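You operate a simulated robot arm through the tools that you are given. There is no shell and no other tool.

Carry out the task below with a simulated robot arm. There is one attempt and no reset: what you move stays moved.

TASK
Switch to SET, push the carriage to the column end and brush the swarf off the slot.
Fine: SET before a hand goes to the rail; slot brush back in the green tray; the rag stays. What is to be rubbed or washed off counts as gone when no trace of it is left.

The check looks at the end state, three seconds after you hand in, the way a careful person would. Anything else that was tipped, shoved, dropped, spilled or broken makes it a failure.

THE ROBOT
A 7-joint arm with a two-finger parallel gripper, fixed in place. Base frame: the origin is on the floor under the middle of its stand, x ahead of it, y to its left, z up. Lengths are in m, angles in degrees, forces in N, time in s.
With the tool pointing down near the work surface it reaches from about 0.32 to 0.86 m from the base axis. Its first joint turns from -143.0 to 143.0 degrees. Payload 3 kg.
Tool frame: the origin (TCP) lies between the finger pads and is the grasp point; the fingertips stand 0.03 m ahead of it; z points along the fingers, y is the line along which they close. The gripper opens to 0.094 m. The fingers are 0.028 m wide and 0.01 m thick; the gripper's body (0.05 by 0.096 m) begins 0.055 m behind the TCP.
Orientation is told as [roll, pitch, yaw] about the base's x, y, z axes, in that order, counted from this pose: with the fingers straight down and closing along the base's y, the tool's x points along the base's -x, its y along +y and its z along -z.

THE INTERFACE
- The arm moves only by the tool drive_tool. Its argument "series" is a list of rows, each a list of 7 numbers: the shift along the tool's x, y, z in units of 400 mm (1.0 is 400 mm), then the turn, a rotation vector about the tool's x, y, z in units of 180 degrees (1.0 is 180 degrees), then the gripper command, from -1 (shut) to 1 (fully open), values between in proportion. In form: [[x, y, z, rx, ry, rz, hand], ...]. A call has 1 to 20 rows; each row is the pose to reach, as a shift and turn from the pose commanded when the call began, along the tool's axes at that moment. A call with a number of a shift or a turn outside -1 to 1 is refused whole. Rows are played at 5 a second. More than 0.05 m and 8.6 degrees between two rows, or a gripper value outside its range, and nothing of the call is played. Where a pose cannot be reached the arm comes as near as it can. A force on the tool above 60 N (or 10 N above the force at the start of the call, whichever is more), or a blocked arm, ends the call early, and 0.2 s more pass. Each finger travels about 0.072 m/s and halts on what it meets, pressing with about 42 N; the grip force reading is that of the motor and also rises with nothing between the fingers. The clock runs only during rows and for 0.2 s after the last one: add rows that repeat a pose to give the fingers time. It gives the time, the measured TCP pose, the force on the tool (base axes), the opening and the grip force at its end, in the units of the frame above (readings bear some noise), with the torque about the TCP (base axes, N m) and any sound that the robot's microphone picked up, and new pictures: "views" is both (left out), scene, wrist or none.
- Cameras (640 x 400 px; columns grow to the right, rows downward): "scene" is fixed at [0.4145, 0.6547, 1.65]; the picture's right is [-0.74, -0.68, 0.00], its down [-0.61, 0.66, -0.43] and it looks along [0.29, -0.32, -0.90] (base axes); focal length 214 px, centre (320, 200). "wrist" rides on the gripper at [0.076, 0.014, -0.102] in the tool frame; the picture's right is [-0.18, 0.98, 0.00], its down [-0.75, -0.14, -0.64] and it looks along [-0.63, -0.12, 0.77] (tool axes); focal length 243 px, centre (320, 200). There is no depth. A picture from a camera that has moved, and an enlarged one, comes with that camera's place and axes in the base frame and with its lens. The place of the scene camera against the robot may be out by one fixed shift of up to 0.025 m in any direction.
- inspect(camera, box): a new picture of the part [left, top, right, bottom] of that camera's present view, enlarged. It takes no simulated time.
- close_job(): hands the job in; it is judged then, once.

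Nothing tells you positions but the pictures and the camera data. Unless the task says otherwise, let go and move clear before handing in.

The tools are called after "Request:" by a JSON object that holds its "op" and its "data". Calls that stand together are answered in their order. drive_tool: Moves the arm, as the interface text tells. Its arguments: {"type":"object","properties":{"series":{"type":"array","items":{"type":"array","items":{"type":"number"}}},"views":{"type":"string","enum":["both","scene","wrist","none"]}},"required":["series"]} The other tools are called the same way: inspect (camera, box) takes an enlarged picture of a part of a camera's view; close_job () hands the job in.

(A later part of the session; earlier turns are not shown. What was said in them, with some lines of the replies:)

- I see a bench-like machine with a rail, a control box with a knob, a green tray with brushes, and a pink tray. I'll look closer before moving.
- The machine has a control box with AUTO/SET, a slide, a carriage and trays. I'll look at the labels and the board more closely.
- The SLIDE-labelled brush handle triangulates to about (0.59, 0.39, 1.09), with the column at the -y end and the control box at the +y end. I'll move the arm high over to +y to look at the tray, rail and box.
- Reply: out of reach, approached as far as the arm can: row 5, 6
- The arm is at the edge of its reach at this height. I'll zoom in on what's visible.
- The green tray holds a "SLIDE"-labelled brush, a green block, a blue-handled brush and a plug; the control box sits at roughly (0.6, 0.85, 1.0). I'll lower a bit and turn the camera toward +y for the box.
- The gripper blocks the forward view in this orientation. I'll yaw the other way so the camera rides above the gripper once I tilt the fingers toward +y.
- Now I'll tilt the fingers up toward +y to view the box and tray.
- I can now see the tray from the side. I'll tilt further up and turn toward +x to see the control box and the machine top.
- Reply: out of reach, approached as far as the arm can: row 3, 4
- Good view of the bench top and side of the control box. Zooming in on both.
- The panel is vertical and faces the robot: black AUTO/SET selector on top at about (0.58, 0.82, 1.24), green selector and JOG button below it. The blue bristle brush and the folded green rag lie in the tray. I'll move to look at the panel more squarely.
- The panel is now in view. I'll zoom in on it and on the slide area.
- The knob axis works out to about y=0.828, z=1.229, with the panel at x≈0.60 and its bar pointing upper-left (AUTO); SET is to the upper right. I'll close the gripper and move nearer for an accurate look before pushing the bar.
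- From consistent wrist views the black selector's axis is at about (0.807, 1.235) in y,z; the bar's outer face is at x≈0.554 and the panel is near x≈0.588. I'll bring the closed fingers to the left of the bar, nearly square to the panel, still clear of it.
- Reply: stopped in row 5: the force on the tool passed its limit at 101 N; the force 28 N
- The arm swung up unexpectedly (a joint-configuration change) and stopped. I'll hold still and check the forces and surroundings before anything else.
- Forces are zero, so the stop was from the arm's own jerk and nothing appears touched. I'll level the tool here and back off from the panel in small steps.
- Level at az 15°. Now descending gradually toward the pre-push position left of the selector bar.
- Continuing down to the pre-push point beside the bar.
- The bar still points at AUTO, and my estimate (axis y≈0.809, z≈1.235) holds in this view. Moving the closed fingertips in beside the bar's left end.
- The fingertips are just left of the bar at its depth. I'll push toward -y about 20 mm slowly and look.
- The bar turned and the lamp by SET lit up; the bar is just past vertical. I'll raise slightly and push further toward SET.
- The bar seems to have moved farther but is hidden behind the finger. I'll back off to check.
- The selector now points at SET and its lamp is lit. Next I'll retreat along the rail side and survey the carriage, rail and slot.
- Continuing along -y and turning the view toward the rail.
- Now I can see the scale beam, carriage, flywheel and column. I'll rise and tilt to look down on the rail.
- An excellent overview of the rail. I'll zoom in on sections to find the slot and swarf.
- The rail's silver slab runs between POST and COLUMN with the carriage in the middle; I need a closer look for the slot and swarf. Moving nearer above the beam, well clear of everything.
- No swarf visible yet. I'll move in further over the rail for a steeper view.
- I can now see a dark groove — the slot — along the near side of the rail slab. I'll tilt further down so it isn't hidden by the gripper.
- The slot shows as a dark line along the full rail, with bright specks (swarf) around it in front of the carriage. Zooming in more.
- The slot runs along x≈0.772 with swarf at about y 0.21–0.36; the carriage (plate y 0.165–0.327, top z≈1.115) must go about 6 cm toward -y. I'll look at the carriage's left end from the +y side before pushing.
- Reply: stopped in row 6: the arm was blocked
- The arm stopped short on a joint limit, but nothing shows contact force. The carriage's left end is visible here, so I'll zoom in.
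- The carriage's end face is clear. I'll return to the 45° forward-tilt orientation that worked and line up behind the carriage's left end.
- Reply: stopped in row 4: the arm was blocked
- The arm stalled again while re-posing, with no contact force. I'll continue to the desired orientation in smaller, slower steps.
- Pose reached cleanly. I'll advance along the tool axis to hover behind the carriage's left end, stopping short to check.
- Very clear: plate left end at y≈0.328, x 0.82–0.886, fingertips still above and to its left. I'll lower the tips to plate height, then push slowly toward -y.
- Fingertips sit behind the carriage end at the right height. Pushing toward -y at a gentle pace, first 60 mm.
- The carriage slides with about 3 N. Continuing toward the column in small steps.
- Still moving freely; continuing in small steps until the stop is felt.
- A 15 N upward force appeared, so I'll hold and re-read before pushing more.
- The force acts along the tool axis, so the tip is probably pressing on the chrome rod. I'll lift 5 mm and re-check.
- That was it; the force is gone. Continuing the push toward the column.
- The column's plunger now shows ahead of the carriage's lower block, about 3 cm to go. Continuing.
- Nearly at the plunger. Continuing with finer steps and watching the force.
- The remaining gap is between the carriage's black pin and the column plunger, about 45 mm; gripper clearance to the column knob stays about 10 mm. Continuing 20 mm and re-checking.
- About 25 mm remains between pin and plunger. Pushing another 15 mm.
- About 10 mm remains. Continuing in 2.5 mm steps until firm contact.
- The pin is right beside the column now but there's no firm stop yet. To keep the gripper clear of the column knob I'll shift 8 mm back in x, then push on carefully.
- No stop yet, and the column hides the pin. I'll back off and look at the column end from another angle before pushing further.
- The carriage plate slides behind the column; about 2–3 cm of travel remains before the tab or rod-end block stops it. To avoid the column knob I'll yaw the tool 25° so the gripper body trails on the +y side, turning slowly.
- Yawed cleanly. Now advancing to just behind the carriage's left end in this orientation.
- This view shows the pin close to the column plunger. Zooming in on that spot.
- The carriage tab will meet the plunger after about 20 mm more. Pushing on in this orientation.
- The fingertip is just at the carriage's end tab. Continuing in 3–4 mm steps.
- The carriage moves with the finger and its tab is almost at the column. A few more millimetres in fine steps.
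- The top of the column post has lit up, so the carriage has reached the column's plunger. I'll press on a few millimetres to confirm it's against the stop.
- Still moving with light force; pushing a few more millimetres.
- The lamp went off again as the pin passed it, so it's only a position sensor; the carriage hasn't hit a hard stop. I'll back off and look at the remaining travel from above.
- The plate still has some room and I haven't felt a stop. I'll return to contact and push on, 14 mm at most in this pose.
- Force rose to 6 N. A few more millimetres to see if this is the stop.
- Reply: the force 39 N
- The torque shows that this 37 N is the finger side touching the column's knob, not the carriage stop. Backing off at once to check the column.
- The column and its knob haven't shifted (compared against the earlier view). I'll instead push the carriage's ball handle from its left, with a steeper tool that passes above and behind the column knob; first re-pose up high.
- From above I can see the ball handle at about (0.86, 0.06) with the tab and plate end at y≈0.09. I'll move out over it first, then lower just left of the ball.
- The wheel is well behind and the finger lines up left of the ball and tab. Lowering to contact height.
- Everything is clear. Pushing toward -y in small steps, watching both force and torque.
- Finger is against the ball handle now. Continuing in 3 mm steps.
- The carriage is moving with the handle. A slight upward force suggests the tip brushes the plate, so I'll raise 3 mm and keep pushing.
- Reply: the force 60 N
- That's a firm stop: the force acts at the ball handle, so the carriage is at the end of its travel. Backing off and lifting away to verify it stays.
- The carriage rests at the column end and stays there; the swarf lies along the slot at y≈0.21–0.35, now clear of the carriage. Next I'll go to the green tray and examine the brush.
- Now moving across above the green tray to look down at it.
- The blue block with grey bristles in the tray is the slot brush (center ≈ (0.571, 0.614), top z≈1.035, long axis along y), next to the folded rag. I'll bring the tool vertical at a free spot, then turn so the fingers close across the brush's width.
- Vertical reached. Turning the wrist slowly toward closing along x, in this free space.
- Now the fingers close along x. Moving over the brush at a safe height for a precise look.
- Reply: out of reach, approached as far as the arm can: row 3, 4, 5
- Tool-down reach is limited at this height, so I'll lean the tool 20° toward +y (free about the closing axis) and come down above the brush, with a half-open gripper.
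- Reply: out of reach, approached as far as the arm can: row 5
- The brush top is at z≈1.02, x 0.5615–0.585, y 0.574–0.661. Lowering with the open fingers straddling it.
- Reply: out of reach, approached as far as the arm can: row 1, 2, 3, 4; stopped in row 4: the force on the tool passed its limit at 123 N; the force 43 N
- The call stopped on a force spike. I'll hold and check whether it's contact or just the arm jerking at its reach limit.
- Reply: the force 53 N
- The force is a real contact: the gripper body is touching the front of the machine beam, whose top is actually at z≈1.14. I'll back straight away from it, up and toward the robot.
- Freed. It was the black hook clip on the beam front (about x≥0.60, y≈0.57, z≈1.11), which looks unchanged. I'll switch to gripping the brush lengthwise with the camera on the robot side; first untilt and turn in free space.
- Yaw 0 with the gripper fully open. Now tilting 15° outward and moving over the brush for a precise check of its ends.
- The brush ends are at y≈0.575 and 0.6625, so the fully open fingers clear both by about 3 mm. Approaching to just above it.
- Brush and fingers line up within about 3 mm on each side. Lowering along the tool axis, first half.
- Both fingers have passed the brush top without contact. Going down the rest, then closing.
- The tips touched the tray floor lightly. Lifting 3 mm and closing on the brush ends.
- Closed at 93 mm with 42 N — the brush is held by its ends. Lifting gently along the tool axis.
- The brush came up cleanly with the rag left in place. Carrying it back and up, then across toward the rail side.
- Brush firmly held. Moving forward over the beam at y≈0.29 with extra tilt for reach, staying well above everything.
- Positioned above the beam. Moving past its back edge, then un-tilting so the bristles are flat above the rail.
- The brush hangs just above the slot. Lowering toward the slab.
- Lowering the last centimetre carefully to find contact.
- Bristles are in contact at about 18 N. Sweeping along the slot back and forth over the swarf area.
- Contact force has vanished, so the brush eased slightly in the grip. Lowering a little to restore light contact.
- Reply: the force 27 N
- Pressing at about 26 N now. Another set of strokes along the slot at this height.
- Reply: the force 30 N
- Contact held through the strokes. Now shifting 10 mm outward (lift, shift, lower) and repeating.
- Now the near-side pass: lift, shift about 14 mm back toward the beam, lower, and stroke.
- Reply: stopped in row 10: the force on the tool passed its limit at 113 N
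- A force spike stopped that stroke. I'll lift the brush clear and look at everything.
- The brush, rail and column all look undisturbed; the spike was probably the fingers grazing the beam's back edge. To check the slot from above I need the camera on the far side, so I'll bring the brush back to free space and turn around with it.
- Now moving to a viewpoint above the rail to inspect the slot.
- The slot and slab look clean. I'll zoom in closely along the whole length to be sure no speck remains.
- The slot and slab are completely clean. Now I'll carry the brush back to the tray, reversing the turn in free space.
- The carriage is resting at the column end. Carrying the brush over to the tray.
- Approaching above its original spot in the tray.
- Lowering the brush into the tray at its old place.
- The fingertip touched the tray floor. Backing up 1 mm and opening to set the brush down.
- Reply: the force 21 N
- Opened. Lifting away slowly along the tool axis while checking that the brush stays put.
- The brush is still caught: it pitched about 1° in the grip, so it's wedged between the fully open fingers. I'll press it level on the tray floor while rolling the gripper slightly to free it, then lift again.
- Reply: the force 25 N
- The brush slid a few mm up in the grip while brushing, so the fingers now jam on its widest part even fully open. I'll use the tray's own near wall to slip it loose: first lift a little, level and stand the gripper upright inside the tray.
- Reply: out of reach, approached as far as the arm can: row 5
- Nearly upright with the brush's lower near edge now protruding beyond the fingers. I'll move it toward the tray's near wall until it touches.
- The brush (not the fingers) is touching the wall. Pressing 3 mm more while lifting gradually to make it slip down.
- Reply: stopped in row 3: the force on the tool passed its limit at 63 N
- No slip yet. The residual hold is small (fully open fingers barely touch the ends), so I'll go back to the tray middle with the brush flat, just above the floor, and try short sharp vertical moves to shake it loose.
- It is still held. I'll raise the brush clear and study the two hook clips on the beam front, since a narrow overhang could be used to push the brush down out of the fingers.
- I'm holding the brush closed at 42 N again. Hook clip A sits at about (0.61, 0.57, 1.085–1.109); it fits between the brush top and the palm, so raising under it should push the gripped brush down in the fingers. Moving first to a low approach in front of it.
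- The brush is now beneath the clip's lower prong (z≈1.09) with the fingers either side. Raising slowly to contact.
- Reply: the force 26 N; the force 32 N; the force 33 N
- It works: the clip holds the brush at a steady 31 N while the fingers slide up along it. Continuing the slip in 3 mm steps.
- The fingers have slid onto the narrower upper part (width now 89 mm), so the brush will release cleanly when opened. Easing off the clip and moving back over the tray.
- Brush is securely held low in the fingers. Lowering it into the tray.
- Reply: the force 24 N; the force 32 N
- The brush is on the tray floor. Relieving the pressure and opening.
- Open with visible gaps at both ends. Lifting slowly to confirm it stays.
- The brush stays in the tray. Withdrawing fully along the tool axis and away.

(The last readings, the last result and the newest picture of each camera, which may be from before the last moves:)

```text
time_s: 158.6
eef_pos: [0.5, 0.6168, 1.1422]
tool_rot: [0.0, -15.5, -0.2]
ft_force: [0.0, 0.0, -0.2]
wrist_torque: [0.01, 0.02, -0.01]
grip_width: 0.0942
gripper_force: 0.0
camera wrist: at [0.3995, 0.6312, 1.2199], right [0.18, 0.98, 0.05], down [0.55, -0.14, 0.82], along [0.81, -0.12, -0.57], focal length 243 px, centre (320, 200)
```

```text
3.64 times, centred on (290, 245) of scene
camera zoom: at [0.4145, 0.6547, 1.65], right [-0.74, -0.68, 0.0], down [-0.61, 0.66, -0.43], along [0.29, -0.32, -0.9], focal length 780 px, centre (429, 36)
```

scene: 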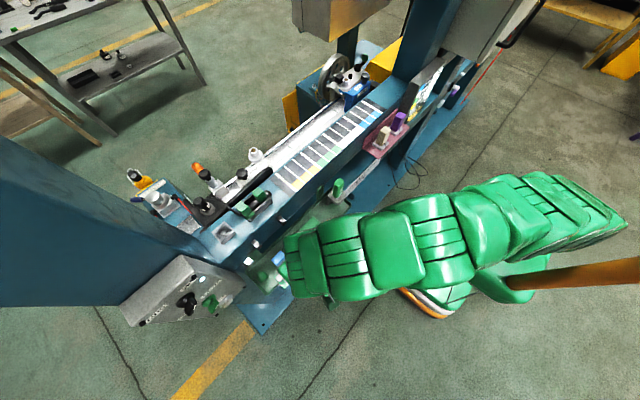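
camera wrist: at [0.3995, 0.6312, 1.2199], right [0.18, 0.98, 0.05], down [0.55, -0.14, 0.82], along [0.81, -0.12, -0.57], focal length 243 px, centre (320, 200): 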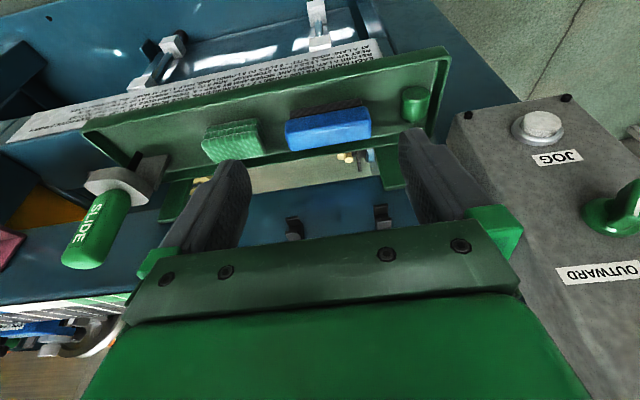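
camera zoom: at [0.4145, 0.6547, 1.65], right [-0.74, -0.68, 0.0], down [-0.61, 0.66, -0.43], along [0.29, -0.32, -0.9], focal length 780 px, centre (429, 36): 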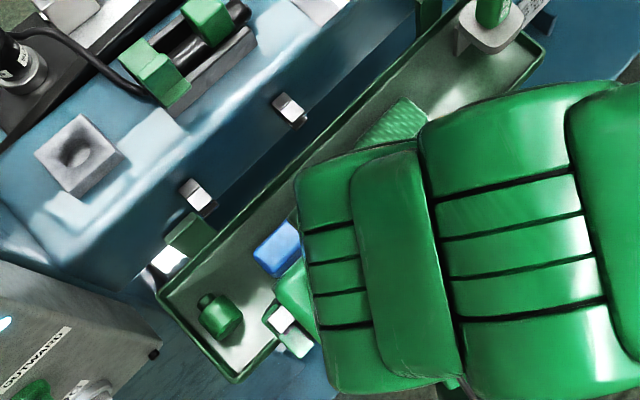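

Everything in the tray looks right: brush back in place, rag untouched. Now moving the arm clear and doing a final overall check.

Request:
{"op": "drive_tool", "data": {"series": [[0.04, -0.03, -0.08, 0, 0.015, 0, 1], [0.07, -0.11, -0.13, 0, 0.03, 0, 1], [0.09, -0.2, -0.17, 0, 0.045, 0, 1], [0.11, -0.29, -0.2, 0, 0.06, 0, 1], [0.125, -0.38, -0.22, 0, 0.07, 0, 1], [0.135, -0.46, -0.23, 0, 0.08, 0, 1], [0.141, -0.5425, -0.241, 0, 0.086, 0, 1]], "views": "none"}}

Request:
{"op": "drive_tool", "data": {"series": [[0, -0.1, -0.02, 0, 0, 0, 1], [0, -0.2, -0.06, 0, 0, 0, 1], [0, -0.3, -0.1, 0, 0, 0, 1], [0, -0.4, -0.14, 0, 0, 0, 1], [0, -0.5, -0.18, 0, 0, 0, 1], [0, -0.6, -0.22, 0, 0, 0, 1], [0, -0.68, -0.25, 0, 0, 0, 1]], "views": "both"}}

Request:
{"op": "inspect", "data": {"camera": "scene", "box": [210, 180, 370, 300]}}

Request:
{"op": "inspect", "data": {"camera": "scene", "box": [280, 40, 420, 140]}}

Request:
{"op": "inspect", "data": {"camera": "scene", "box": [140, 260, 250, 330]}}

Request:
{"op": "inspect", "data": {"camera": "scene", "box": [120, 140, 280, 240]}}

```text
time_s: 160.2
eef_pos: [0.4186, 0.3999, 1.2176]
tool_rot: [0.0, -0.1, -0.1]
ft_force: [-0.2, -0.3, 0.7]
wrist_torque: [0.0, 0.0, 0.03]
grip_width: 0.094
gripper_force: 0.1
```

```text
time_s: 161.8
eef_pos: [0.4185, 0.1286, 1.3193]
tool_rot: [-0.2, 0.1, -0.1]
ft_force: [0.6, -0.4, 0.5]
wrist_torque: [-0.01, -0.01, -0.01]
grip_width: 0.0939
gripper_force: 0.1
camera wrist: at [0.3425, 0.1426, 1.4218], right [0.19, 0.98, 0.0], down [0.75, -0.14, 0.64], along [0.63, -0.12, -0.77], focal length 243 px, centre (320, 200)
```

scene: 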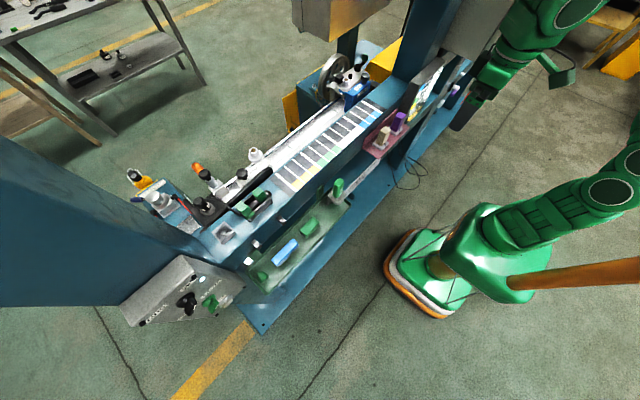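
wrist: 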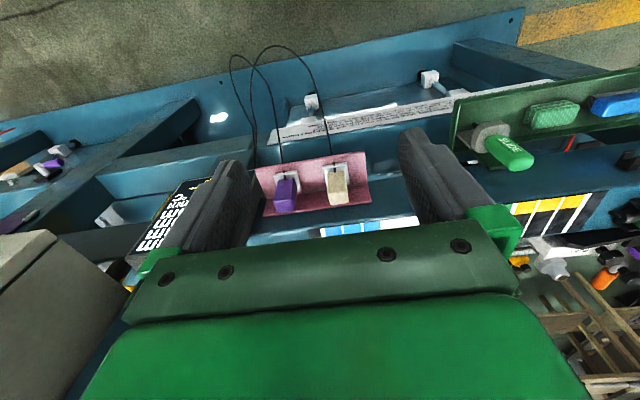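

```text
3.33 times, centred on (290, 240) of scene
camera zoom: at [0.4145, 0.6547, 1.65], right [-0.74, -0.68, 0.0], down [-0.61, 0.66, -0.43], along [0.29, -0.32, -0.9], focal length 715 px, centre (420, 67)
```

zoom: 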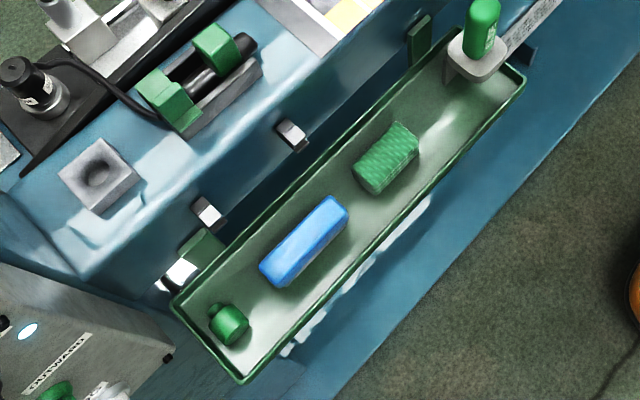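

```text
4.00 times, centred on (350, 90) of scene
camera zoom: at [0.4145, 0.6547, 1.65], right [-0.74, -0.68, 0.0], down [-0.61, 0.66, -0.43], along [0.29, -0.32, -0.9], focal length 858 px, centre (200, 640)
```

zoom: 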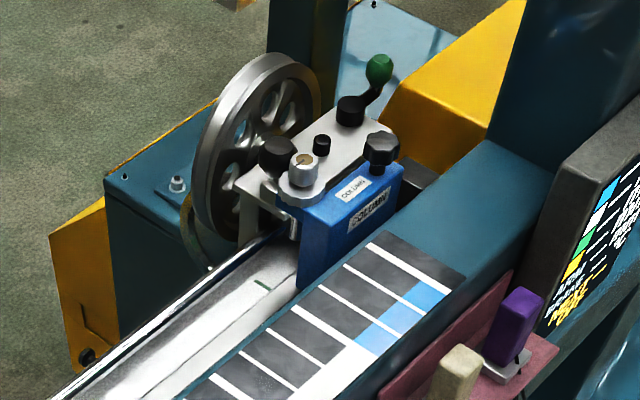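

```text
5.71 times, centred on (195, 295) of scene
camera zoom: at [0.4145, 0.6547, 1.65], right [-0.74, -0.68, 0.0], down [-0.61, 0.66, -0.43], along [0.29, -0.32, -0.9], focal length 1226 px, centre (1034, -343)
```

zoom: 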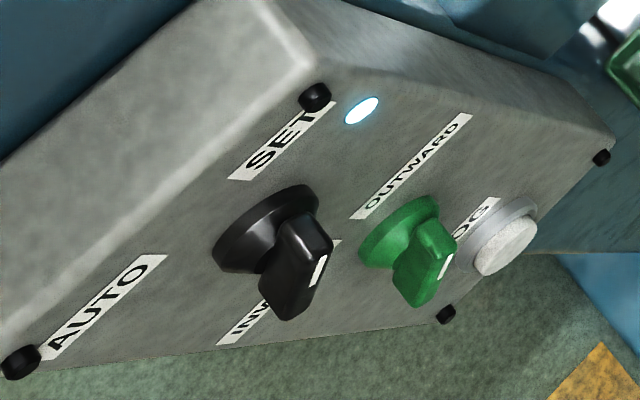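

```text
4.00 times, centred on (200, 190) of scene
camera zoom: at [0.4145, 0.6547, 1.65], right [-0.74, -0.68, 0.0], down [-0.61, 0.66, -0.43], along [0.29, -0.32, -0.9], focal length 858 px, centre (800, 240)
```

zoom: 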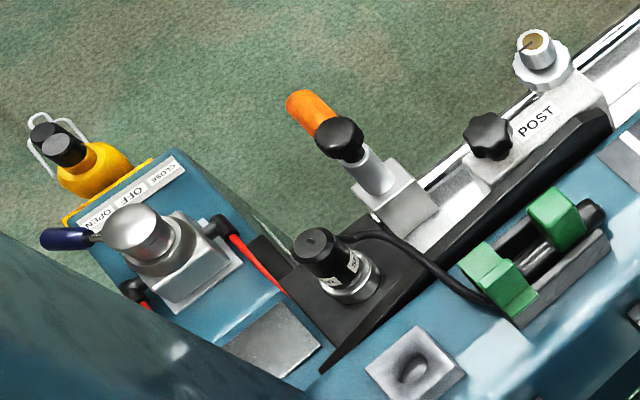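

The final check is done:

- **Selector:** it points at SET and its lamp is lit.
- **Carriage:** it rests at the column end.
- **Slot:** it was clean from POST to column when I inspected it from above.
- **Green tray:** the brush is back in it, and the rag, bottle and SLIDE tool have not moved.
- **Rest of the machine:** the column and hook clips are where they were at the start. The clips, the column knob and probably the beam's back edge took some contact along the way.
- **Arm:** it is clear, with the gripper open.

I'm handing the job in.

Request:
{"op": "close_job", "data": {}}

```text
The job is handed in.
```

The job is handed in. The control is on SET, the carriage is at the column end and the slot is clear of swarf. The slot brush is back in the green tray and the rag was not moved.

- **Switch:** I turned it to SET before going anywhere near the rail, and its lamp came on.
- **Carriage:** I pushed it until it hit a firm stop. The lamp on the column lit briefly as the carriage passed it, then went out.
- **Slot:** after brushing I looked from above along the whole length between POST and COLUMN and found no trace of swarf.
- **Brush:** I had gripped it by its ends, and it jammed in the open fingers when I first tried to put it down. I freed it by pressing it against a hook clip on the beam front, then set it upright close to where it had lain.
- **Unplanned contact:** the gripper or fingers touched the column knob, that hook clip and probably the back edge of the beam. The highest reading was a brief 123 N at the clip. Compared with the starting pictures, the column and clips sit where they did and I saw no damage.
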